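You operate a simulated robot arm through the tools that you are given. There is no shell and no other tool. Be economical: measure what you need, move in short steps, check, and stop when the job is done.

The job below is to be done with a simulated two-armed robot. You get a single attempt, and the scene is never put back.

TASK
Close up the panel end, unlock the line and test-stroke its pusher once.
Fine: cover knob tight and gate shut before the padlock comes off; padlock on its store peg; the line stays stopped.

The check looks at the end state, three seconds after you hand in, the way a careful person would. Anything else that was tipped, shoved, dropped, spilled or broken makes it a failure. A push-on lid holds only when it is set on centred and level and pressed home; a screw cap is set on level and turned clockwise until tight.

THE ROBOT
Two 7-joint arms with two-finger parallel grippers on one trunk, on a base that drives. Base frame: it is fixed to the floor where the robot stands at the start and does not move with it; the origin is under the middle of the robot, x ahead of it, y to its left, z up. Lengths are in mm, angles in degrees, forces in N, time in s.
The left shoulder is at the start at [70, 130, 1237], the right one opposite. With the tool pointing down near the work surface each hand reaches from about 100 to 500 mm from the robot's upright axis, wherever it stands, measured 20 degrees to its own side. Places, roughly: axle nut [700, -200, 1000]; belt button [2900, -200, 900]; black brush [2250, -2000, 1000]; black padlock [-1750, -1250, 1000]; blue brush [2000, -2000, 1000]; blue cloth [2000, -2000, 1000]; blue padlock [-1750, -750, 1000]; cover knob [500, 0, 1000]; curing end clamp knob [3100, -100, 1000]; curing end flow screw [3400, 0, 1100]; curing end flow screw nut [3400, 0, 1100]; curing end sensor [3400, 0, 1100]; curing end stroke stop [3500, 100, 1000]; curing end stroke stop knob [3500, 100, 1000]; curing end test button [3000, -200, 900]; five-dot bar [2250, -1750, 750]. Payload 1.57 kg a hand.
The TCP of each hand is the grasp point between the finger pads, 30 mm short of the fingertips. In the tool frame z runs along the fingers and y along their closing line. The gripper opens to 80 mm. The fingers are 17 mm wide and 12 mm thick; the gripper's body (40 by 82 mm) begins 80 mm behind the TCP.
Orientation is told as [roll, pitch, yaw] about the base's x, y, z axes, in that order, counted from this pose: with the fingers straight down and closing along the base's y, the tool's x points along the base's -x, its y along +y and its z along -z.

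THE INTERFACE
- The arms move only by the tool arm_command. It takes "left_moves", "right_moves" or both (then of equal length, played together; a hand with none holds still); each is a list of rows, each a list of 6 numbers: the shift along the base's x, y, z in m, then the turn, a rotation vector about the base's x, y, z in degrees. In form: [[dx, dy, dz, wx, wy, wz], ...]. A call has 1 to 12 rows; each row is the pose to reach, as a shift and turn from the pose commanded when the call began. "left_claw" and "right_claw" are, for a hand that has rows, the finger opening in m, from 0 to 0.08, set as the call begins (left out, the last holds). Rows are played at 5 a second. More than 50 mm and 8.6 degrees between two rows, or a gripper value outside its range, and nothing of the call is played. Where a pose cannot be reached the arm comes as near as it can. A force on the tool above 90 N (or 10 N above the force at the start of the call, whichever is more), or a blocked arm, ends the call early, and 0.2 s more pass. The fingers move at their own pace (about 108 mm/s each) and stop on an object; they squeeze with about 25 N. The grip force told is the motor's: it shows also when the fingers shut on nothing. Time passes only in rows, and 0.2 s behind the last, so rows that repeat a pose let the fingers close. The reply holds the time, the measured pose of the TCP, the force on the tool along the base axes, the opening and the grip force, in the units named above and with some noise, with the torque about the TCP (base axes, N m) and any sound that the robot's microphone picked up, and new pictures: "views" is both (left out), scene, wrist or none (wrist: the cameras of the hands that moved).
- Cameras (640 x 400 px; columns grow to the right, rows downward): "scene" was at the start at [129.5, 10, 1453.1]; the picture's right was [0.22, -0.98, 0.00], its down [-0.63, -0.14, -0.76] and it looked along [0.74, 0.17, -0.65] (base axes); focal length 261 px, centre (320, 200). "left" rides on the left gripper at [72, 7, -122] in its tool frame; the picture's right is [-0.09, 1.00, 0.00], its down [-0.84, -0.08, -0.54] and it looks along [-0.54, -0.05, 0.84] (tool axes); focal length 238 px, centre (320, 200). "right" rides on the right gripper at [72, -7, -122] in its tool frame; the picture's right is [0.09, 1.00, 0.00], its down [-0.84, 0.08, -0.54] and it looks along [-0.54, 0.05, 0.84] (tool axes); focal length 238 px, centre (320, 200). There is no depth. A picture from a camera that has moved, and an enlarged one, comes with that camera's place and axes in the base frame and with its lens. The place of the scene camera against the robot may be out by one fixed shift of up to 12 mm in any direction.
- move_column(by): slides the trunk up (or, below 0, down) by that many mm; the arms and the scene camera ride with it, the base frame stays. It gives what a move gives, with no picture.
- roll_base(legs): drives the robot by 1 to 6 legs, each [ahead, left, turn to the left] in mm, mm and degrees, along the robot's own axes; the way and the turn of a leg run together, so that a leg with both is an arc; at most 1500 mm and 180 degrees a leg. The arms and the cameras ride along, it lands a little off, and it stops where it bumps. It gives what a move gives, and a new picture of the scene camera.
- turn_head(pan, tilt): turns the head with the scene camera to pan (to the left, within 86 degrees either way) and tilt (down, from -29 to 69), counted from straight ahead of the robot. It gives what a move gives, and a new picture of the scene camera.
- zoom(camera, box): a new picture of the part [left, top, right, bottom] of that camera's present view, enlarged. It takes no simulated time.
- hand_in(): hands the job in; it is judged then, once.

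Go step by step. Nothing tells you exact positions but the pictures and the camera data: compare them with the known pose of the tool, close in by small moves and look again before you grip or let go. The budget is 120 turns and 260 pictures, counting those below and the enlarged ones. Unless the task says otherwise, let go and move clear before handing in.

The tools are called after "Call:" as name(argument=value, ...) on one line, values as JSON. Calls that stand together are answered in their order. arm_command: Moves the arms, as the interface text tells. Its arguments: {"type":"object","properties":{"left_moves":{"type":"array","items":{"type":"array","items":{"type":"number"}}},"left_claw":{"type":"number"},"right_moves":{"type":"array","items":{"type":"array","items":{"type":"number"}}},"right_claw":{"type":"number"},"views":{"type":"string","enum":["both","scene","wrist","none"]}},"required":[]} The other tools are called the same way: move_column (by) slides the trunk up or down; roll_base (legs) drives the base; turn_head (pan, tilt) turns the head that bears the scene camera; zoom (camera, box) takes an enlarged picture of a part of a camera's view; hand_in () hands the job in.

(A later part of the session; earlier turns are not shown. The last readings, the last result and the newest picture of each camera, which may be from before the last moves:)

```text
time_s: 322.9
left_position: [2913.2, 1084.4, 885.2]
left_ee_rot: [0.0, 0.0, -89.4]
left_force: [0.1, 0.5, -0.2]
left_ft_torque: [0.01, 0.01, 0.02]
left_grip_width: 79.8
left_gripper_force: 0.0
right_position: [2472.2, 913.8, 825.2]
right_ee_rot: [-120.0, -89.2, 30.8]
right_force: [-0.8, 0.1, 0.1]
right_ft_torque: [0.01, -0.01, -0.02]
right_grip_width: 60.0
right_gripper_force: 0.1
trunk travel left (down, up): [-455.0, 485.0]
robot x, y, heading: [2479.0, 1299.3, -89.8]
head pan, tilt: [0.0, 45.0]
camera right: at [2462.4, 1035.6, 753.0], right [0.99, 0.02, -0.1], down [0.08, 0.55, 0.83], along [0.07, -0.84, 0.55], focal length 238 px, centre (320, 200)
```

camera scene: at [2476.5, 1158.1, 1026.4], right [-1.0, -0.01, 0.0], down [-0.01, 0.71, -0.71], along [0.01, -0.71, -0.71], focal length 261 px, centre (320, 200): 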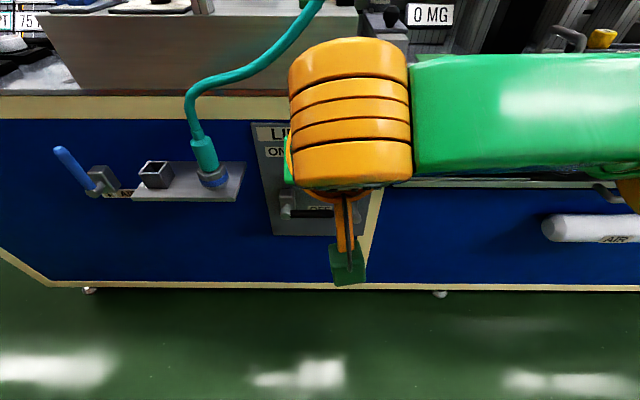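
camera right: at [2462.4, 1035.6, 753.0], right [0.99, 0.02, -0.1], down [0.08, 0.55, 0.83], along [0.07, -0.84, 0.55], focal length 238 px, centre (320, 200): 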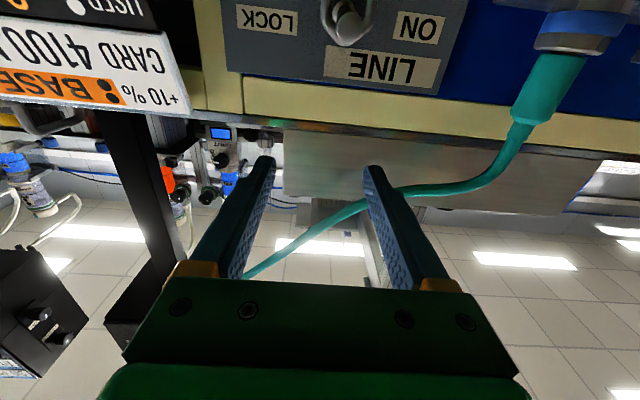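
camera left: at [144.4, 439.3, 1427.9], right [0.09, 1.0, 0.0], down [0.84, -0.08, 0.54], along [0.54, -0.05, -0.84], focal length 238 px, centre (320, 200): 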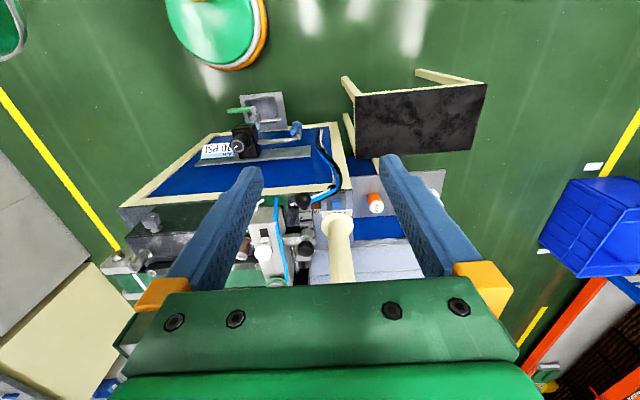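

I lower the hand to the padlock's height, keeping back from the panel.

Call:
arm_command(right_moves=[[0.005, 0, -0.03, 0, 0, 0], [0.01, -0.01, -0.065, 0, 0, 0], [0.015, -0.02, -0.1, 0, 0, 0], [0.02, -0.03, -0.13, 0, 0, 0]], views="both")

Call:
zoom(camera="right", box=[200, 0, 480, 200])

Call:
zoom(camera="scene", box=[230, 100, 430, 250])

```text
time_s: 323.9
left_position: [2912.4, 1083.3, 885.6]
left_ee_rot: [-0.2, -0.2, -89.4]
left_force: [0.9, 0.6, -0.3]
left_ft_torque: [-0.01, -0.01, -0.04]
left_grip_width: 80.3
left_gripper_force: 0.0
right_position: [2492.0, 883.5, 694.5]
right_ee_rot: [-113.4, -89.3, 24.5]
right_force: [0.3, 0.0, 0.1]
right_ft_torque: [-0.03, 0.0, -0.02]
right_grip_width: 59.9
right_gripper_force: 0.0
trunk travel left (down, up): [-455.0, 485.0]
robot x, y, heading: [2478.4, 1299.2, -89.7]
head pan, tilt: [0.0, 45.0]
camera scene: at [2476.4, 1157.8, 1026.4], right [-1.0, -0.01, 0.0], down [-0.01, 0.71, -0.71], along [0.01, -0.71, -0.71], focal length 261 px, centre (320, 200)
camera right: at [2483.3, 1004.9, 622.6], right [0.99, 0.02, -0.1], down [0.08, 0.55, 0.83], along [0.07, -0.84, 0.54], focal length 238 px, centre (320, 200)
```

scene: 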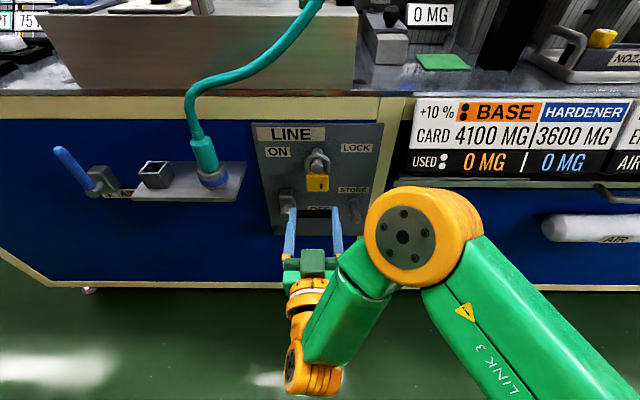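
right: 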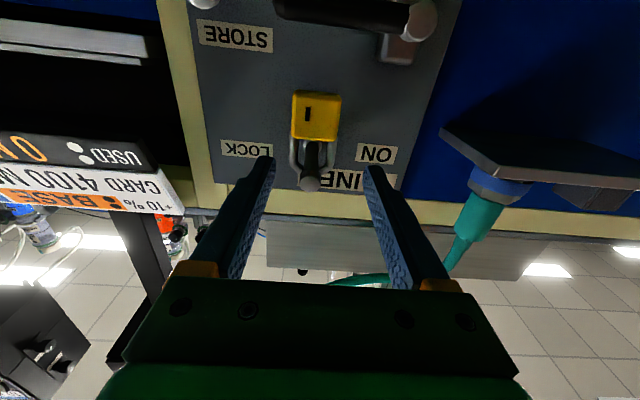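

```text
2.00 times, centred on (340, 100) of right
camera zoom: at [2483.3, 1004.9, 622.6], right [0.99, 0.02, -0.1], down [0.08, 0.55, 0.83], along [0.07, -0.84, 0.54], focal length 477 px, centre (280, 400)
```

zoom: 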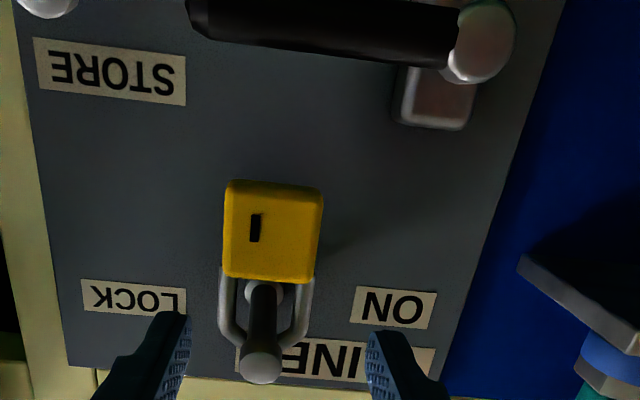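

```text
2.67 times, centred on (330, 175) of scene
camera zoom: at [2476.4, 1157.8, 1026.4], right [-1.0, -0.01, 0.0], down [-0.01, 0.71, -0.71], along [0.01, -0.71, -0.71], focal length 695 px, centre (293, 267)
```

zoom: 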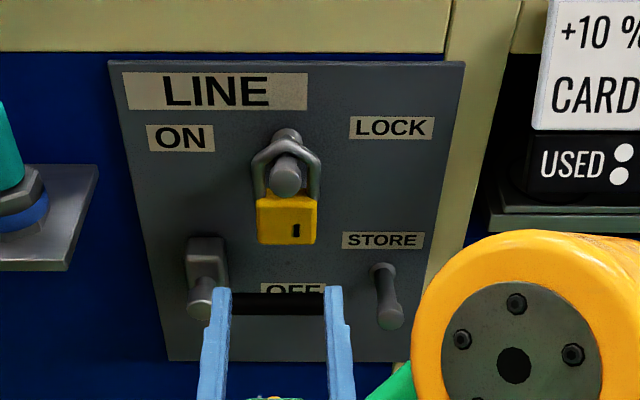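

Located: padlock body (2489, 762, 680), LOCK peg end (2490, 790, 742), STORE peg end (2404, 790, 604), both tilted up ~11–14°. I approach the padlock body.

Call:
arm_command(right_moves=[[-0.001, -0.025, -0.007, 0, 0, 0], [-0.003, -0.055, -0.0145, 0, 0, 0]], views="wrist")

Call:
zoom(camera="right", box=[200, 0, 480, 200])

Call:
zoom(camera="scene", box=[270, 120, 390, 220])

```text
time_s: 324.5
left_position: [2911.7, 1083.9, 886.5]
left_ee_rot: [0.0, -0.2, -89.4]
left_force: [-0.2, -0.5, -0.1]
left_ft_torque: [0.0, 0.01, -0.03]
left_grip_width: 80.1
left_gripper_force: 0.0
right_position: [2487.5, 827.5, 679.4]
right_ee_rot: [-108.9, -89.2, 19.8]
right_force: [1.1, 0.3, -1.1]
right_ft_torque: [-0.04, 0.01, 0.04]
right_grip_width: 59.8
right_gripper_force: 0.1
trunk travel left (down, up): [-455.0, 485.0]
robot x, y, heading: [2476.4, 1300.4, -89.5]
head pan, tilt: [0.0, 45.0]
camera right: at [2478.9, 949.7, 608.1], right [0.99, 0.02, -0.11], down [0.08, 0.55, 0.83], along [0.07, -0.84, 0.54], focal length 238 px, centre (320, 200)
```

right: 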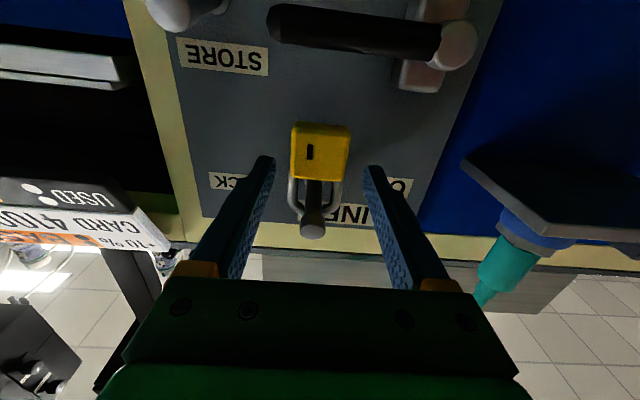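

```text
2.00 times, centred on (340, 100) of right
camera zoom: at [2478.9, 949.7, 608.1], right [0.99, 0.02, -0.11], down [0.08, 0.55, 0.83], along [0.07, -0.84, 0.54], focal length 477 px, centre (280, 400)
```

zoom: 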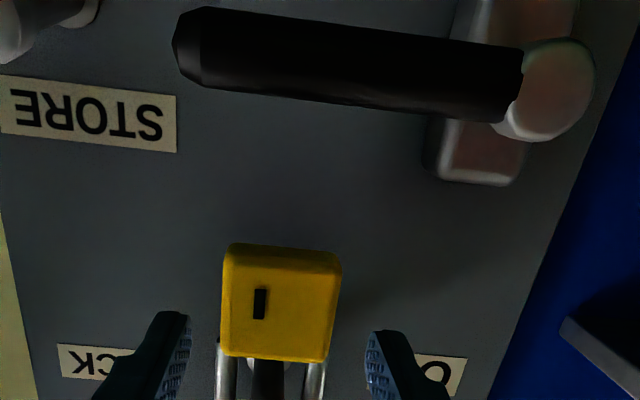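

```text
4.00 times, centred on (330, 170) of scene
camera zoom: at [2476.2, 1157.8, 1026.4], right [-1.0, -0.01, 0.0], down [-0.01, 0.71, -0.71], along [0.01, -0.71, -0.71], focal length 1042 px, centre (280, 320)
```

zoom: 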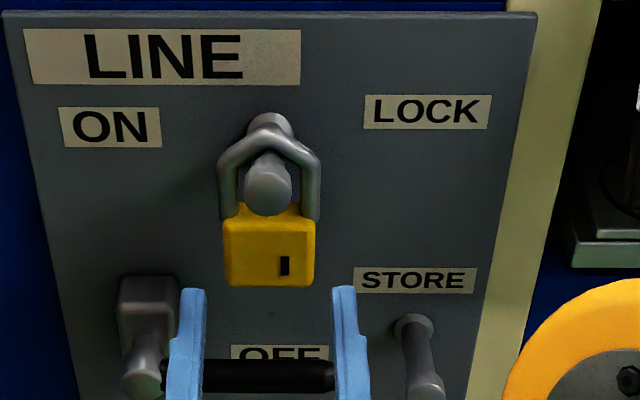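

Aligned. I open wider and advance around the body.

Call:
arm_command(right_moves=[[0.001, -0.02, 0, 0, 0, 0], [0.0015, -0.04, 0, 0, 0, 0], [0.0015, -0.055, 0, 0, 0, 0]], right_claw=0.076, views="wrist")

Call:
zoom(camera="scene", box=[270, 120, 390, 220])

```text
time_s: 325.3
left_position: [2913.4, 1084.0, 885.5]
left_ee_rot: [-0.1, -0.1, -89.4]
left_force: [0.0, 0.2, 0.7]
left_ft_torque: [-0.03, 0.02, 0.02]
left_grip_width: 80.1
left_gripper_force: 0.0
right_position: [2489.0, 774.4, 680.2]
right_ee_rot: [-110.9, -89.2, 21.7]
right_force: [0.1, -1.0, -0.2]
right_ft_torque: [0.0, 0.0, 0.0]
right_grip_width: 75.9
right_gripper_force: 0.0
trunk travel left (down, up): [-455.0, 485.0]
robot x, y, heading: [2479.3, 1293.6, -89.3]
head pan, tilt: [0.0, 45.0]
camera right: at [2480.6, 895.3, 608.4], right [0.99, 0.01, -0.11], down [0.08, 0.55, 0.83], along [0.07, -0.84, 0.54], focal length 238 px, centre (320, 200)
```

right: 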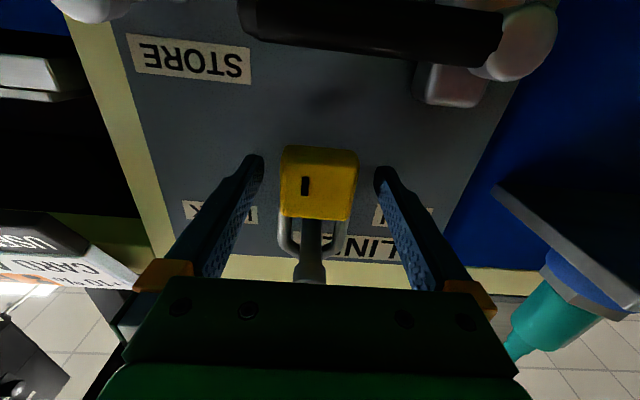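

```text
4.00 times, centred on (330, 170) of scene
camera zoom: at [2476.5, 1158.2, 1026.4], right [-1.0, -0.01, 0.0], down [-0.01, 0.71, -0.71], along [0.01, -0.71, -0.71], focal length 1042 px, centre (280, 320)
```

zoom: 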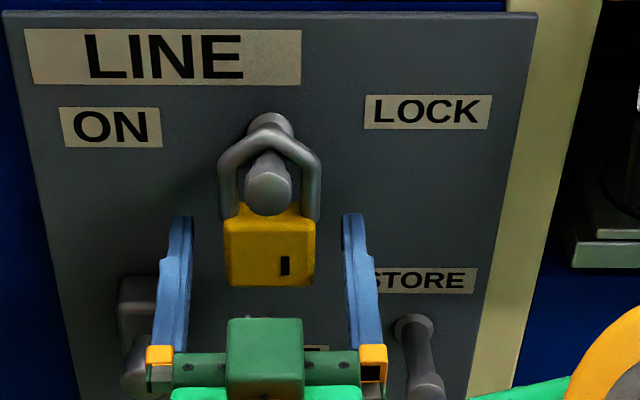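

Fingers straddle the body. Close the grip.

Call:
arm_command(right_moves=[[0, 0, 0, 0, 0, 0], [0, 0, 0, 0, 0, 0], [0, 0, 0, 0, 0, 0]], right_claw=0, views="wrist")

Call:
zoom(camera="scene", box=[270, 120, 390, 220])

```text
time_s: 326.1
left_position: [2911.8, 1083.1, 886.4]
left_ee_rot: [-0.1, -0.1, -89.5]
left_force: [-0.6, -0.4, -0.3]
left_ft_torque: [-0.01, -0.01, 0.0]
left_grip_width: 79.9
left_gripper_force: 0.1
right_position: [2489.5, 773.3, 680.8]
right_ee_rot: [-111.2, -89.2, 22.1]
right_force: [-1.7, -0.4, -0.7]
right_ft_torque: [0.09, -0.06, -0.02]
right_grip_width: 45.7
right_gripper_force: 25.7
trunk travel left (down, up): [-455.0, 485.0]
robot x, y, heading: [2477.0, 1302.1, -89.4]
head pan, tilt: [0.0, 45.0]
camera right: at [2480.4, 895.4, 608.4], right [0.99, 0.01, -0.1], down [0.08, 0.55, 0.83], along [0.07, -0.84, 0.54], focal length 238 px, centre (320, 200)
```

right: 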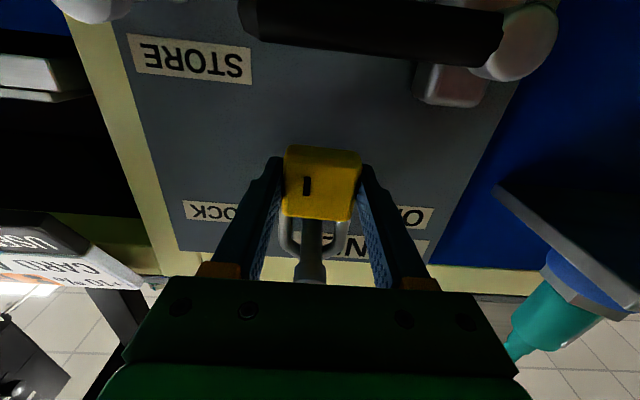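

```text
4.00 times, centred on (330, 170) of scene
camera zoom: at [2476.1, 1158.0, 1026.4], right [-1.0, -0.01, 0.0], down [-0.01, 0.71, -0.71], along [0.01, -0.71, -0.71], focal length 1042 px, centre (280, 320)
```

zoom: 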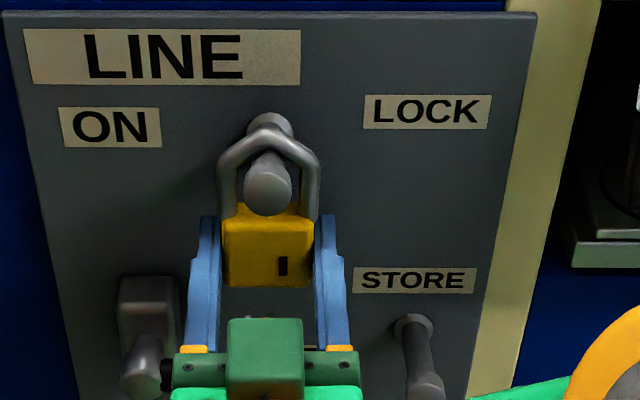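

Gripped. I lift 8 mm to centre the shackle on the peg, then draw out along the peg's slope.

Call:
arm_command(right_moves=[[0, 0, 0.004, 0, 0, 0], [0, 0, 0.008, 0, 0, 0], [0, 0.02, 0.012, 0, 0, 0], [0, 0.04, 0.016, 0, 0, 0], [0, 0.065, 0.021, 0, 0, 0], [0, 0.085, 0.022, 0, 0, 0]], views="wrist")

Call:
zoom(camera="scene", box=[250, 120, 410, 240])

```text
time_s: 327.5
left_position: [2912.0, 1084.0, 885.3]
left_ee_rot: [-0.1, -0.1, -89.4]
left_force: [-0.3, 0.0, -0.7]
left_ft_torque: [0.01, 0.01, -0.03]
left_grip_width: 80.1
left_gripper_force: 0.0
right_position: [2490.6, 859.6, 701.1]
right_ee_rot: [-113.6, -89.3, 24.4]
right_force: [0.8, -0.4, -2.0]
right_ft_torque: [0.02, -0.03, 0.05]
right_grip_width: 45.8
right_gripper_force: 25.4
trunk travel left (down, up): [-455.0, 485.0]
robot x, y, heading: [2479.6, 1296.8, -89.5]
head pan, tilt: [0.0, 45.0]
camera right: at [2480.9, 980.1, 630.5], right [0.99, 0.01, -0.11], down [0.08, 0.55, 0.83], along [0.07, -0.84, 0.54], focal length 238 px, centre (320, 200)
```

right: 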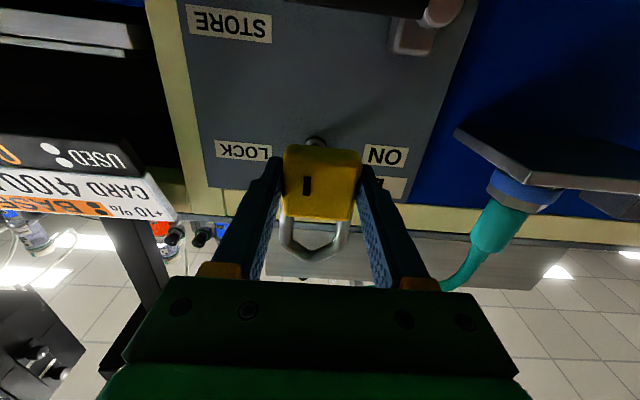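

```text
3.33 times, centred on (330, 180) of scene
camera zoom: at [2476.6, 1158.1, 1026.4], right [-1.0, -0.01, 0.0], down [-0.01, 0.71, -0.71], along [0.01, -0.71, -0.71], focal length 869 px, centre (287, 267)
```

zoom: 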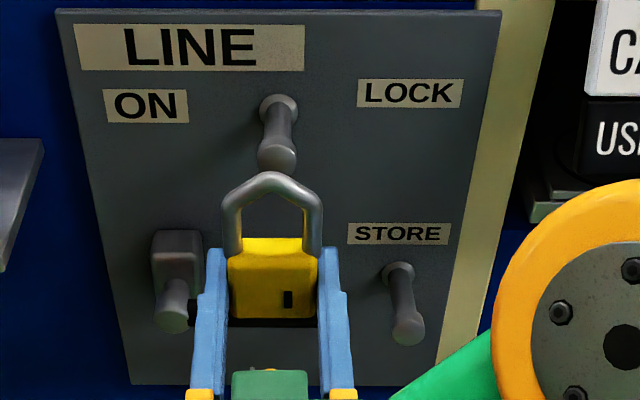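

Padlock is off the LOCK peg. The STORE peg lies at (-85, 0, -141) from it; I lower the trunk 130 mm and shift sideways, still clear of the panel.

Call:
move_column(by=-130)

Call:
arm_command(right_moves=[[-0.04, 0.0, -0.004, 0, 0, 0], [-0.085, 0.0, -0.008, 0, 0, 0], [-0.085, 0.0, -0.008, 0, 0, 0]], views="both")

Call:
zoom(camera="scene", box=[270, 110, 430, 230])

Call:
zoom(camera="right", box=[230, 80, 430, 280])

```text
time_s: 329.1
left_position: [2912.6, 1084.1, 755.7]
left_ee_rot: [-0.1, -0.1, -89.4]
left_force: [-0.3, 0.5, 0.0]
left_ft_torque: [0.01, 0.0, -0.05]
left_grip_width: 79.9
left_gripper_force: 0.1
right_position: [2489.9, 857.3, 571.2]
right_ee_rot: [-110.7, -89.2, 21.5]
right_force: [-0.7, 0.0, -1.6]
right_ft_torque: [0.03, -0.04, -0.01]
right_grip_width: 45.5
right_gripper_force: 25.2
trunk travel left (down, up): [-325.0, 615.0]
robot x, y, heading: [2480.0, 1296.8, -89.4]
head pan, tilt: [0.0, 45.0]
```

```text
time_s: 329.9
left_position: [2912.7, 1084.0, 756.8]
left_ee_rot: [-0.2, -0.2, -89.4]
left_force: [0.0, 0.3, 0.3]
left_ft_torque: [-0.03, -0.02, -0.02]
left_grip_width: 79.9
left_gripper_force: 0.0
right_position: [2417.8, 862.0, 571.1]
right_ee_rot: [-102.7, -89.3, 13.3]
right_force: [-0.3, 0.4, -2.7]
right_ft_torque: [0.03, -0.02, -0.02]
right_grip_width: 45.8
right_gripper_force: 25.3
right hand out of reach, approached as far as the arm can: row 2, 3
trunk travel left (down, up): [-325.0, 615.0]
robot x, y, heading: [2479.7, 1297.1, -89.2]
head pan, tilt: [0.0, 45.0]
camera scene: at [2476.4, 1157.9, 896.4], right [-1.0, -0.01, 0.0], down [-0.01, 0.71, -0.71], along [0.01, -0.71, -0.71], focal length 261 px, centre (320, 200)
camera right: at [2409.3, 984.8, 499.9], right [0.99, 0.01, -0.1], down [0.08, 0.55, 0.83], along [0.07, -0.84, 0.54], focal length 238 px, centre (320, 200)
```

scene: 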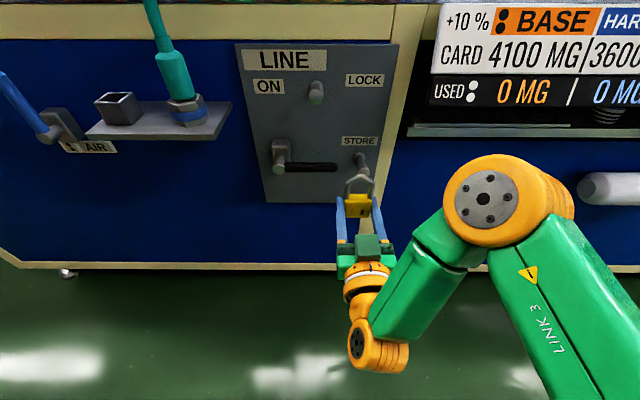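
right: 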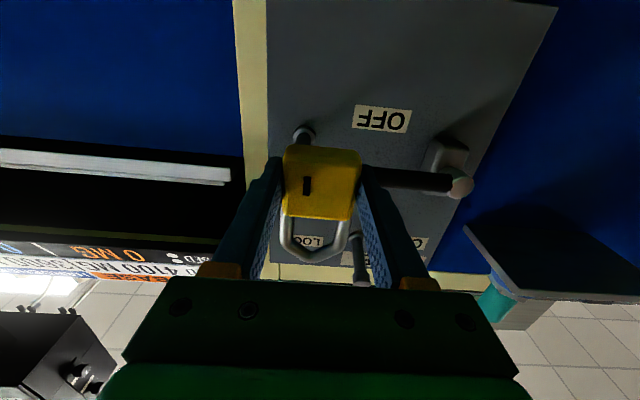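

```text
3.33 times, centred on (350, 170) of scene
camera zoom: at [2476.4, 1157.9, 896.4], right [-1.0, -0.01, 0.0], down [-0.01, 0.71, -0.71], along [0.01, -0.71, -0.71], focal length 869 px, centre (220, 300)
```

zoom: 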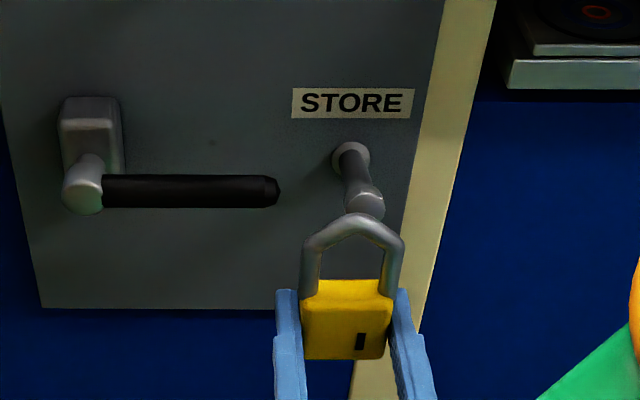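

```text
2.00 times, centred on (330, 180) of right
camera zoom: at [2409.3, 984.8, 499.9], right [0.99, 0.01, -0.1], down [0.08, 0.55, 0.83], along [0.07, -0.84, 0.54], focal length 477 px, centre (300, 240)
```

zoom: 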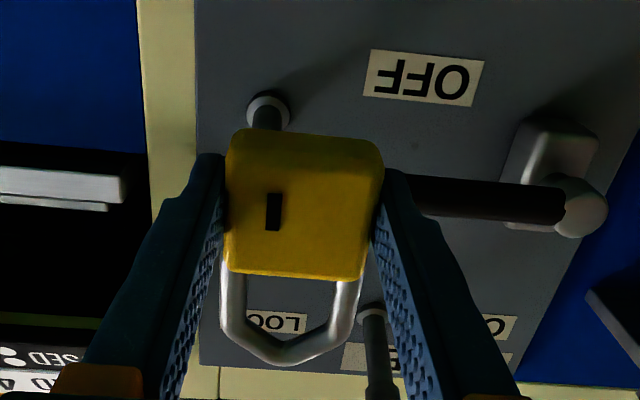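

Slightly short in x; I shift the base 60 mm toward -x, then realign the shackle with the STORE peg.

Call:
roll_base(legs=[[0, -60, 0]])

Call:
arm_command(right_moves=[[0.025, 0.0, -0.004, 0, 0, 0], [0.047, 0.0, -0.009, 0, 0, 0], [0.047, 0.0, -0.009, 0, 0, 0]], views="wrist")

Call:
zoom(camera="scene", box=[240, 110, 400, 230])

```text
time_s: 330.9
left_position: [2853.0, 1083.7, 754.8]
left_ee_rot: [-0.1, -0.1, -89.3]
left_force: [-1.3, -0.2, -0.3]
left_ft_torque: [0.03, 0.0, -0.01]
left_grip_width: 80.0
left_gripper_force: 0.1
right_position: [2358.7, 862.9, 572.3]
right_ee_rot: [-103.6, -89.3, 14.3]
right_force: [0.0, 0.1, -1.9]
right_ft_torque: [0.01, -0.04, 0.0]
right_grip_width: 45.4
right_gripper_force: 25.1
trunk travel left (down, up): [-325.0, 615.0]
robot x, y, heading: [2420.6, 1297.8, -89.5]
head pan, tilt: [0.0, 45.0]
camera scene: at [2416.3, 1157.5, 896.4], right [-1.0, -0.01, 0.0], down [-0.01, 0.71, -0.71], along [0.01, -0.71, -0.71], focal length 261 px, centre (320, 200)
```

scene: 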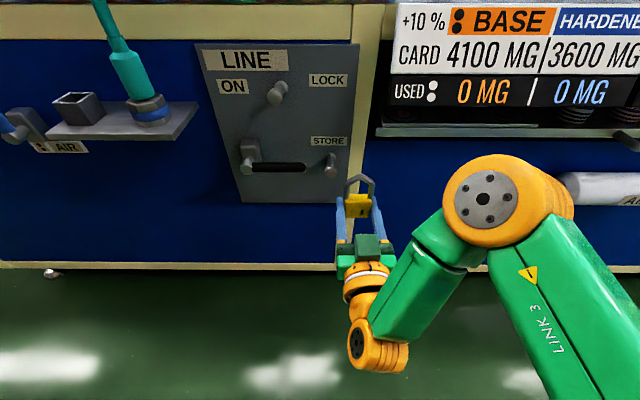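

```text
time_s: 331.6
left_position: [2853.7, 1083.6, 756.2]
left_ee_rot: [-0.1, -0.2, -89.4]
left_force: [0.9, -0.1, 0.1]
left_ft_torque: [0.0, -0.01, -0.01]
left_grip_width: 80.0
left_gripper_force: 0.0
right_position: [2405.6, 863.6, 561.3]
right_ee_rot: [-101.1, -89.2, 11.9]
right_force: [0.7, -0.3, -2.6]
right_ft_torque: [0.02, 0.03, -0.04]
right_grip_width: 45.3
right_gripper_force: 25.0
trunk travel left (down, up): [-325.0, 615.0]
robot x, y, heading: [2418.0, 1295.9, -89.6]
head pan, tilt: [0.0, 45.0]
camera right: at [2397.0, 984.6, 489.6], right [0.99, 0.01, -0.11], down [0.08, 0.55, 0.83], along [0.07, -0.84, 0.54], focal length 238 px, centre (320, 200)
```

right: 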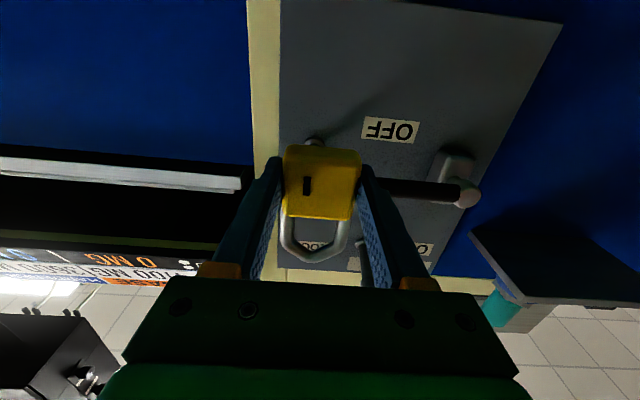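

```text
3.33 times, centred on (320, 170) of scene
camera zoom: at [2416.7, 1157.5, 896.4], right [-1.0, -0.01, 0.0], down [-0.01, 0.71, -0.71], along [0.01, -0.71, -0.71], focal length 869 px, centre (320, 300)
```

zoom: 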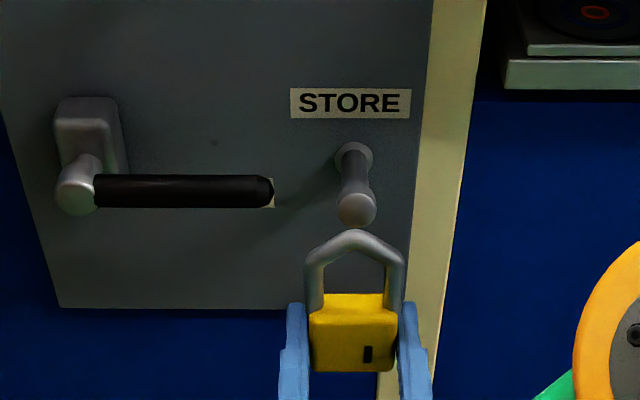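

Shackle lines up with the STORE peg. I slide it on along the peg's slope.

Call:
arm_command(right_moves=[[-0.001, -0.02, -0.006, 0, 0, 0], [-0.001, -0.04, -0.01, 0, 0, 0], [-0.001, -0.06, -0.014, 0, 0, 0]], views="wrist")

Call:
zoom(camera="scene", box=[260, 120, 380, 210])

Call:
zoom(camera="right", box=[240, 120, 400, 280])

```text
time_s: 332.4
left_position: [2850.9, 1084.0, 756.8]
left_ee_rot: [0.0, -0.2, -89.5]
left_force: [-0.8, -0.2, -0.4]
left_ft_torque: [0.01, -0.02, 0.0]
left_grip_width: 80.0
left_gripper_force: 0.2
right_position: [2402.4, 803.6, 548.9]
right_ee_rot: [-119.0, -89.2, 29.6]
right_force: [-4.2, 3.7, 3.6]
right_ft_torque: [-0.24, -0.19, -0.1]
right_grip_width: 45.5
right_gripper_force: 25.7
trunk travel left (down, up): [-325.0, 615.0]
robot x, y, heading: [2412.7, 1296.5, -89.5]
head pan, tilt: [0.0, 45.0]
camera right: at [2394.8, 924.5, 477.4], right [0.99, 0.01, -0.1], down [0.08, 0.55, 0.83], along [0.07, -0.84, 0.54], focal length 238 px, centre (320, 200)
```

right: 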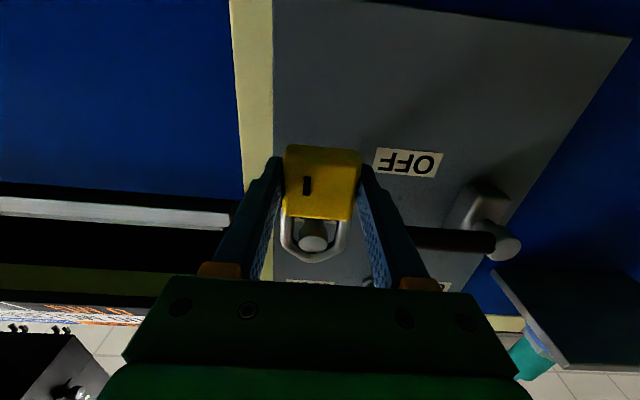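

```text
4.44 times, centred on (320, 165) of scene
camera zoom: at [2415.8, 1159.1, 896.8], right [-1.0, -0.01, 0.0], down [-0.01, 0.71, -0.71], along [0.01, -0.71, -0.71], focal length 1158 px, centre (320, 356)
```

zoom: 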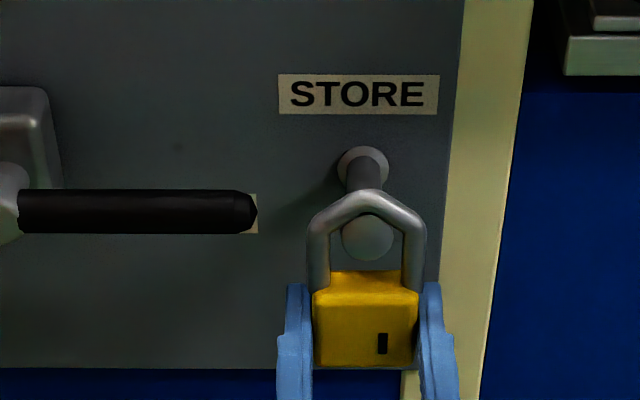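

```text
2.50 times, centred on (320, 200) of right
camera zoom: at [2394.8, 924.5, 477.4], right [0.99, 0.01, -0.1], down [0.08, 0.55, 0.83], along [0.07, -0.84, 0.54], focal length 596 px, centre (320, 200)
```

zoom: 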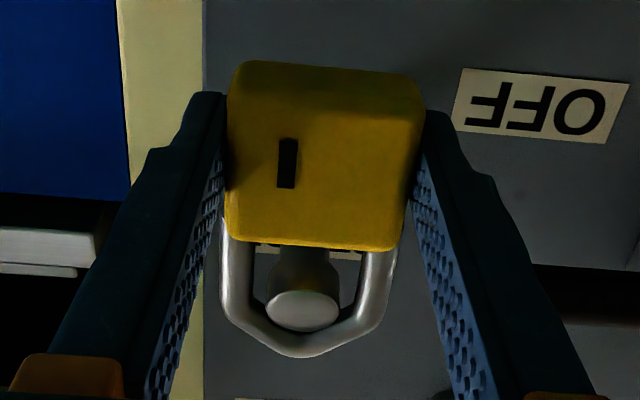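

The peg end is inside the shackle, with slight contact on top. I raise 4 mm and slide the rest of the way.

Call:
arm_command(right_moves=[[0.001, 0, 0.004, 0, 0, 0], [0.001, -0.015, 0.001, 0, 0, 0], [0.001, -0.029, -0.002, 0, 0, 0]], views="wrist")

Call:
zoom(camera="scene", box=[260, 120, 380, 210])

```text
time_s: 333.2
left_position: [2853.1, 1082.5, 755.4]
left_ee_rot: [-0.1, -0.1, -89.5]
left_force: [0.6, -0.6, 0.0]
left_ft_torque: [0.03, 0.02, -0.01]
left_grip_width: 79.9
left_gripper_force: 0.1
right_position: [2408.5, 774.2, 548.0]
right_ee_rot: [-85.0, -89.2, -4.4]
right_force: [0.1, 0.9, -2.5]
right_ft_torque: [0.01, -0.03, -0.01]
right_grip_width: 45.5
right_gripper_force: 24.8
right hand out of reach, approached as far as the arm can: row 3
trunk travel left (down, up): [-325.0, 615.0]
robot x, y, heading: [2421.0, 1296.2, -89.3]
head pan, tilt: [0.0, 45.0]
camera right: at [2400.1, 896.9, 477.0], right [0.99, 0.01, -0.11], down [0.08, 0.54, 0.84], along [0.06, -0.84, 0.54], focal length 238 px, centre (320, 200)
```

right: 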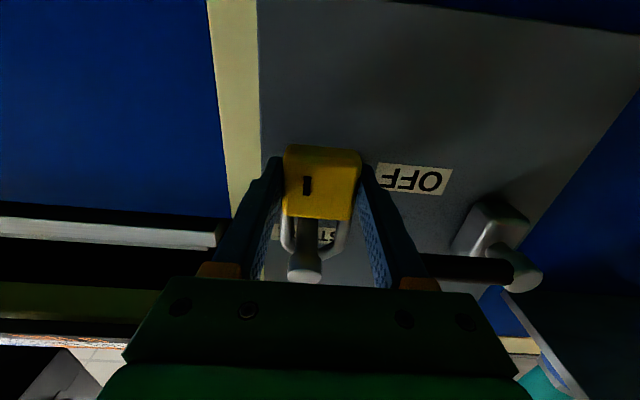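

```text
4.44 times, centred on (320, 165) of scene
camera zoom: at [2416.9, 1157.4, 896.4], right [-1.0, -0.01, 0.0], down [-0.01, 0.71, -0.71], along [0.01, -0.71, -0.71], focal length 1158 px, centre (320, 356)
```

zoom: 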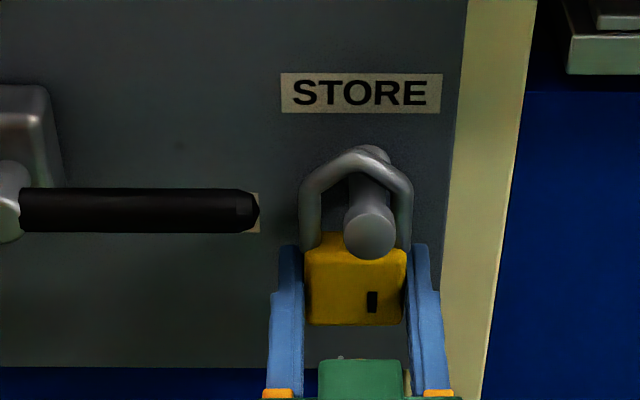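

It's well onto the STORE peg (same depth as it hung on LOCK). I lower it so the shackle rests on the peg, then release.

Call:
arm_command(right_moves=[[-0.003, 0, -0.003, 0, 0, 0], [-0.004, 0, -0.006, 0, 0, 0]], views="wrist")

Call:
zoom(camera="scene", box=[260, 120, 380, 210])

```text
time_s: 333.9
left_position: [2852.6, 1084.3, 754.9]
left_ee_rot: [-0.1, -0.1, -89.4]
left_force: [0.2, 0.2, -0.6]
left_ft_torque: [0.01, 0.01, 0.01]
left_grip_width: 80.2
left_gripper_force: 0.1
right_position: [2408.1, 777.9, 549.4]
right_ee_rot: [-91.0, -89.2, 1.5]
right_force: [0.6, 0.1, -2.1]
right_ft_torque: [0.03, -0.01, 0.0]
right_grip_width: 45.8
right_gripper_force: 25.2
right hand out of reach, approached as far as the arm can: row 1, 2
trunk travel left (down, up): [-325.0, 615.0]
robot x, y, heading: [2419.2, 1298.6, -89.2]
head pan, tilt: [0.0, 45.0]
camera right: at [2400.1, 898.0, 477.4], right [0.99, 0.01, -0.11], down [0.08, 0.54, 0.84], along [0.07, -0.84, 0.54], focal length 238 px, centre (320, 200)
```

right: 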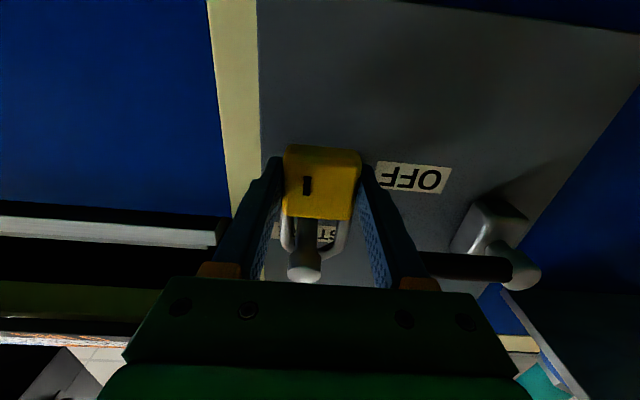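

```text
4.44 times, centred on (320, 165) of scene
camera zoom: at [2416.8, 1157.4, 896.4], right [-1.0, -0.01, 0.0], down [-0.01, 0.71, -0.71], along [0.01, -0.71, -0.71], focal length 1158 px, centre (320, 356)
```

zoom: 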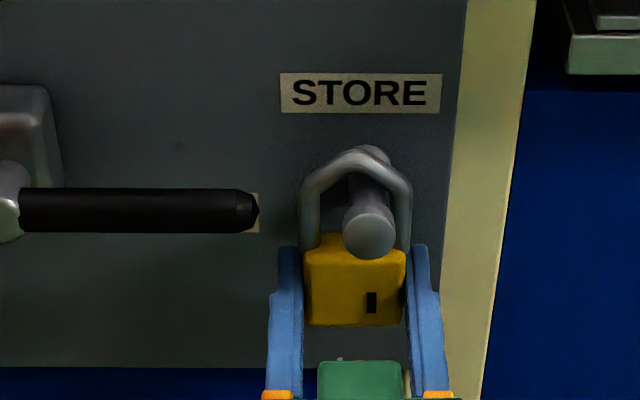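

Arm at its limit; I lower by 6 mm with the trunk instead, then open the fingers.

Call:
move_column(by=-6)

Call:
arm_command(right_moves=[[0, 0, 0, 0, 0, 0], [0, 0, 0, 0, 0, 0]], right_claw=0.078, views="wrist")

Call:
zoom(camera="scene", box=[260, 120, 380, 210])

```text
time_s: 334.4
left_position: [2851.9, 1084.1, 749.2]
left_ee_rot: [0.0, -0.2, -89.5]
left_force: [0.0, 0.0, 0.3]
left_ft_torque: [0.02, -0.04, -0.01]
left_grip_width: 79.9
left_gripper_force: 0.0
right_position: [2407.4, 776.6, 543.8]
right_ee_rot: [-110.9, -89.3, 21.2]
right_force: [-3.2, -5.0, 7.3]
right_ft_torque: [0.14, -0.08, -0.02]
right_grip_width: 45.7
right_gripper_force: 25.5
trunk travel left (down, up): [-319.0, 621.0]
robot x, y, heading: [2416.4, 1298.2, -89.3]
head pan, tilt: [0.0, 45.0]
```

```text
time_s: 335.0
left_position: [2852.9, 1084.7, 748.8]
left_ee_rot: [-0.1, -0.1, -89.5]
left_force: [0.0, 0.5, 0.5]
left_ft_torque: [0.02, 0.0, 0.0]
left_grip_width: 80.0
left_gripper_force: 0.1
right_position: [2408.1, 776.9, 543.0]
right_ee_rot: [-92.1, -89.1, 2.6]
right_force: [-0.3, -0.3, -1.1]
right_ft_torque: [0.0, 0.0, -0.01]
right_grip_width: 78.1
right_gripper_force: 0.1
trunk travel left (down, up): [-319.0, 621.0]
robot x, y, heading: [2417.7, 1299.4, -89.3]
head pan, tilt: [0.0, 45.0]
camera right: at [2400.2, 898.3, 471.5], right [0.99, 0.01, -0.11], down [0.08, 0.54, 0.84], along [0.07, -0.84, 0.54], focal length 238 px, centre (320, 200)
```

right: 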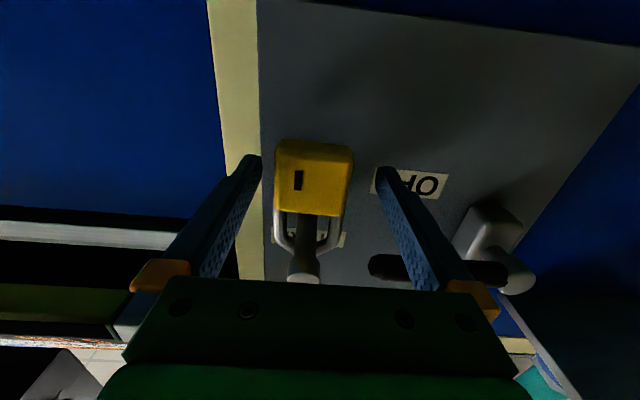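

```text
4.44 times, centred on (320, 165) of scene
camera zoom: at [2416.8, 1157.9, 890.4], right [-1.0, -0.01, 0.0], down [-0.01, 0.71, -0.71], along [0.01, -0.71, -0.71], focal length 1158 px, centre (320, 356)
```

zoom: 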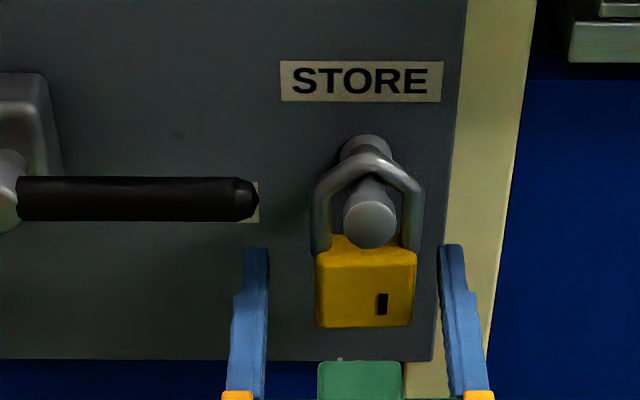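

The padlock hangs on STORE, LOCK peg is free. I back straight off, raise the trunk, and check the panel picture.

Call:
roll_base(legs=[[-180, 0, 0]])

Call:
zoom(camera="scene", box=[180, 60, 420, 230])

Call:
move_column(by=500)

Call:
roll_base(legs=[[0, -1400, 0], [0, -1400, 0]])

```text
time_s: 336.5
left_position: [2851.5, 1264.9, 749.3]
left_ee_rot: [-0.1, -0.1, -89.3]
left_force: [-0.1, -0.2, 0.3]
left_ft_torque: [0.0, -0.02, 0.02]
left_grip_width: 80.1
left_gripper_force: 0.1
right_position: [2406.6, 957.9, 542.9]
right_ee_rot: [-95.3, -89.3, 5.9]
right_force: [-0.4, -0.6, 0.7]
right_ft_torque: [-0.03, 0.02, -0.01]
right_grip_width: 77.9
right_gripper_force: 0.1
trunk travel left (down, up): [-319.0, 621.0]
robot x, y, heading: [2414.3, 1480.3, -89.4]
head pan, tilt: [0.0, 45.0]
camera scene: at [2415.1, 1339.1, 890.5], right [-1.0, -0.01, 0.0], down [-0.01, 0.71, -0.71], along [0.01, -0.71, -0.71], focal length 261 px, centre (320, 200)
```

scene: 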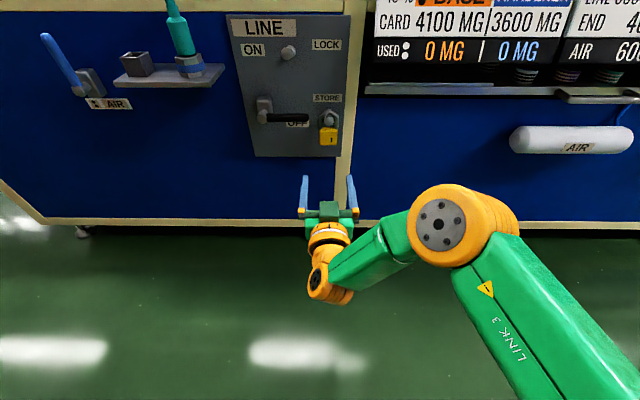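

```text
2.35 times, centred on (300, 145) of scene
camera zoom: at [2415.1, 1339.1, 890.5], right [-1.0, -0.01, 0.0], down [-0.01, 0.71, -0.71], along [0.01, -0.71, -0.71], focal length 613 px, centre (367, 329)
```

zoom: 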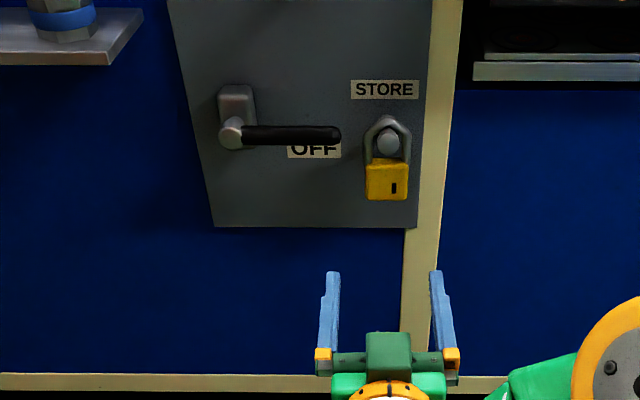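

```text
refused: 500 is not a number from -400 to 400
```

```text
time_s: 346.4
left_position: [956.5, 1257.6, 744.1]
left_ee_rot: [-0.5, 0.1, -86.9]
left_force: [-0.9, -0.5, 0.4]
left_ft_torque: [-0.02, -0.01, -0.01]
left_grip_width: 80.2
left_gripper_force: 0.2
right_position: [544.4, 937.9, 543.2]
right_ee_rot: [-63.7, -89.5, -19.6]
right_force: [50.8, -3.1, -1.0]
right_ft_torque: [-0.07, -0.53, -1.01]
right_grip_width: 29.6
right_gripper_force: 0.1
trunk travel left (down, up): [-319.0, 621.0]
robot x, y, heading: [508.4, 1454.5, -86.9]
head pan, tilt: [0.0, 45.0]
stopped in leg 2: the force on the tool passed its limit at 120 N (the readings are from after the stop); the commanded pose is now the measured one
camera scene: at [519.4, 1312.7, 890.2], right [-1.0, -0.05, 0.01], down [-0.04, 0.71, -0.71], along [0.03, -0.71, -0.71], focal length 261 px, centre (320, 200)
```

scene: 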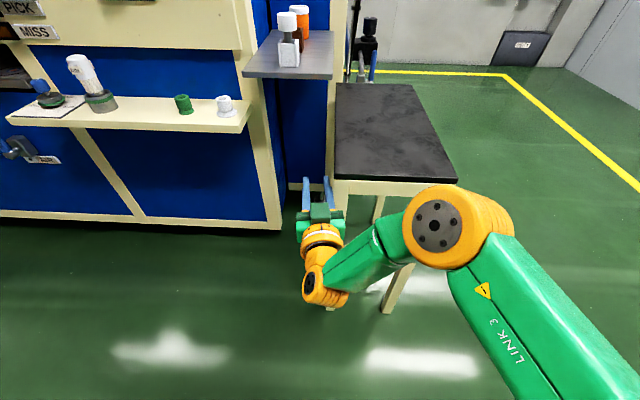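

The trunk raise was refused and the low hand bumped the stool's +x side. I back away at once and check the stool's position.

Call:
roll_base(legs=[[0, 120, 0]])

Call:
move_column(by=380)

Call:
turn_head(pan=-20, tilt=50)

```text
time_s: 347.6
left_position: [1068.0, 1260.2, 749.5]
left_ee_rot: [0.0, -0.1, -87.5]
left_force: [-0.1, -0.1, -0.5]
left_ft_torque: [0.02, -0.01, 0.0]
left_grip_width: 80.1
left_gripper_force: 0.1
right_position: [650.6, 941.9, 543.3]
right_ee_rot: [-85.1, -89.8, 0.5]
right_force: [-0.2, -0.1, -0.1]
right_ft_torque: [0.0, 0.02, 0.01]
right_grip_width: 78.1
right_gripper_force: 0.0
trunk travel left (down, up): [-319.0, 621.0]
robot x, y, heading: [626.9, 1457.0, -87.8]
head pan, tilt: [0.0, 45.0]
camera scene: at [629.4, 1318.9, 890.5], right [-1.0, -0.04, 0.0], down [-0.03, 0.71, -0.71], along [0.03, -0.71, -0.71], focal length 261 px, centre (320, 200)
```

scene: 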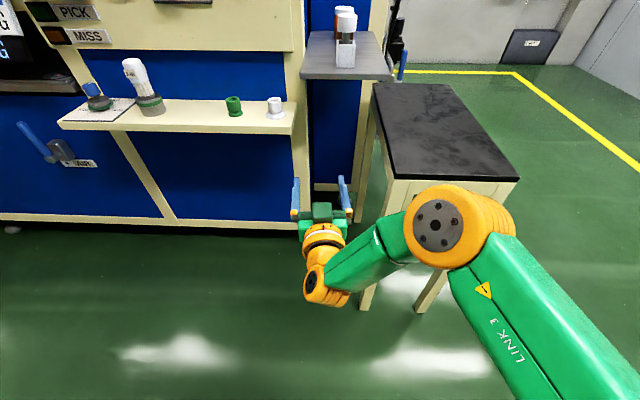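

```text
time_s: 351.3
left_position: [1068.0, 1259.7, 1129.6]
left_ee_rot: [0.0, -0.1, -87.3]
left_force: [1.0, 0.1, 0.4]
left_ft_torque: [0.02, 0.02, 0.01]
left_grip_width: 79.8
left_gripper_force: 0.0
right_position: [649.8, 942.3, 923.9]
right_ee_rot: [-85.9, -89.9, 1.3]
right_force: [-0.7, -1.3, -0.2]
right_ft_torque: [0.01, -0.01, -0.01]
right_grip_width: 78.0
right_gripper_force: 0.1
trunk travel left (down, up): [-699.0, 241.0]
robot x, y, heading: [631.3, 1457.2, -87.3]
head pan, tilt: [0.0, 45.0]
```

```text
time_s: 352.1
left_position: [1067.8, 1259.2, 1129.3]
left_ee_rot: [-0.2, -0.2, -87.4]
left_force: [-0.2, -0.6, 0.1]
left_ft_torque: [0.04, 0.0, 0.01]
left_grip_width: 79.7
left_gripper_force: 0.0
right_position: [650.2, 940.1, 925.0]
right_ee_rot: [-87.4, -89.9, 2.8]
right_force: [-1.1, 0.3, -0.2]
right_ft_torque: [0.02, 0.03, -0.01]
right_grip_width: 77.8
right_gripper_force: 0.0
trunk travel left (down, up): [-699.0, 241.0]
robot x, y, heading: [624.0, 1461.3, -87.6]
head pan, tilt: [-20.0, 50.0]
camera scene: at [602.4, 1326.6, 1263.6], right [-0.95, 0.3, 0.0], down [0.23, 0.73, -0.64], along [-0.19, -0.61, -0.77], focal length 261 px, centre (320, 200)
```

scene: 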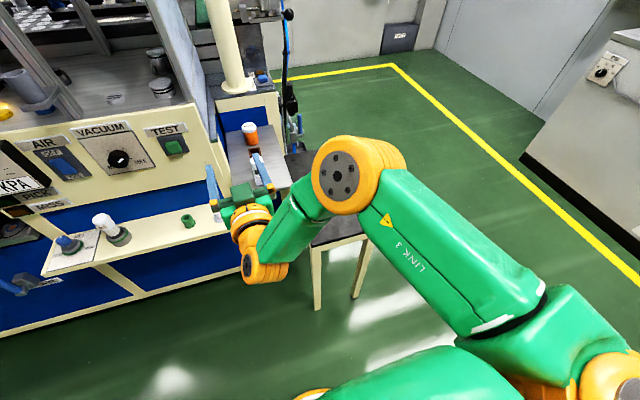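

The stool seems essentially unmoved; I'll verify from the start viewpoint. Raise further and travel to the front.

Call:
move_column(by=170)

Call:
roll_base(legs=[[0, -1050, 0], [0, 0, 87.5], [0, -1350, 0]])

Call:
turn_head(pan=12.7, tilt=40.4)

```text
time_s: 354.1
left_position: [1067.8, 1260.8, 1299.6]
left_ee_rot: [-0.2, 0.0, -87.3]
left_force: [0.5, 0.6, -0.2]
left_ft_torque: [-0.05, 0.01, 0.0]
left_grip_width: 79.9
left_gripper_force: 0.1
right_position: [650.3, 941.8, 1094.9]
right_ee_rot: [-86.2, -89.8, 1.8]
right_force: [-0.4, -0.8, -0.1]
right_ft_torque: [-0.01, -0.01, -0.01]
right_grip_width: 78.2
right_gripper_force: 0.1
trunk travel left (down, up): [-869.0, 71.0]
robot x, y, heading: [628.3, 1458.7, -87.3]
head pan, tilt: [-20.0, 50.0]
```

```text
time_s: 369.5
left_position: [-229.8, 485.8, 1299.3]
left_ee_rot: [-0.1, -0.1, -1.0]
left_force: [0.7, 0.5, 0.0]
left_ft_torque: [-0.01, 0.0, -0.03]
left_grip_width: 80.1
left_gripper_force: 0.1
right_position: [60.9, 48.2, 1093.9]
right_ee_rot: [-86.1, -89.9, 88.0]
right_force: [-0.5, 0.8, 0.7]
right_ft_torque: [0.01, -0.03, -0.01]
right_grip_width: 78.0
right_gripper_force: 0.1
trunk travel left (down, up): [-869.0, 71.0]
robot x, y, heading: [-457.0, 59.2, -0.9]
head pan, tilt: [-20.0, 50.0]
camera scene: at [-337.3, 19.7, 1433.6], right [-0.36, -0.93, 0.0], down [-0.72, 0.27, -0.64], along [0.6, -0.23, -0.77], focal length 261 px, centre (320, 200)
```

scene: 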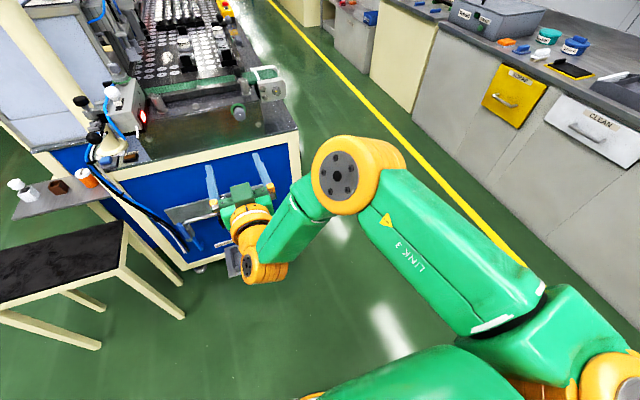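

```text
time_s: 370.5
left_position: [-230.7, 482.4, 1299.0]
left_ee_rot: [-0.1, -0.1, -0.8]
left_force: [0.2, 0.5, -0.2]
left_ft_torque: [0.0, 0.01, 0.03]
left_grip_width: 80.1
left_gripper_force: 0.0
right_position: [61.7, 48.7, 1094.6]
right_ee_rot: [-91.7, -89.9, 93.7]
right_force: [-0.8, -0.1, 0.1]
right_ft_torque: [0.0, 0.0, 0.0]
right_grip_width: 78.1
right_gripper_force: 0.1
trunk travel left (down, up): [-869.0, 71.0]
robot x, y, heading: [-457.0, 57.0, -1.0]
head pan, tilt: [12.7, 40.4]
camera scene: at [-326.3, 63.4, 1447.1], right [0.2, -0.98, 0.0], down [-0.64, -0.13, -0.76], along [0.75, 0.15, -0.65], focal length 261 px, centre (320, 200)
```

scene: 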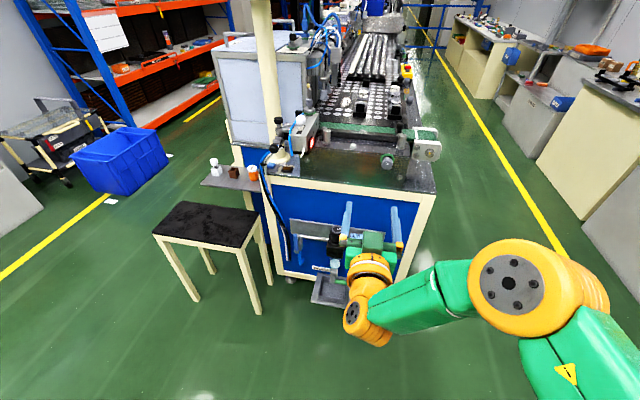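

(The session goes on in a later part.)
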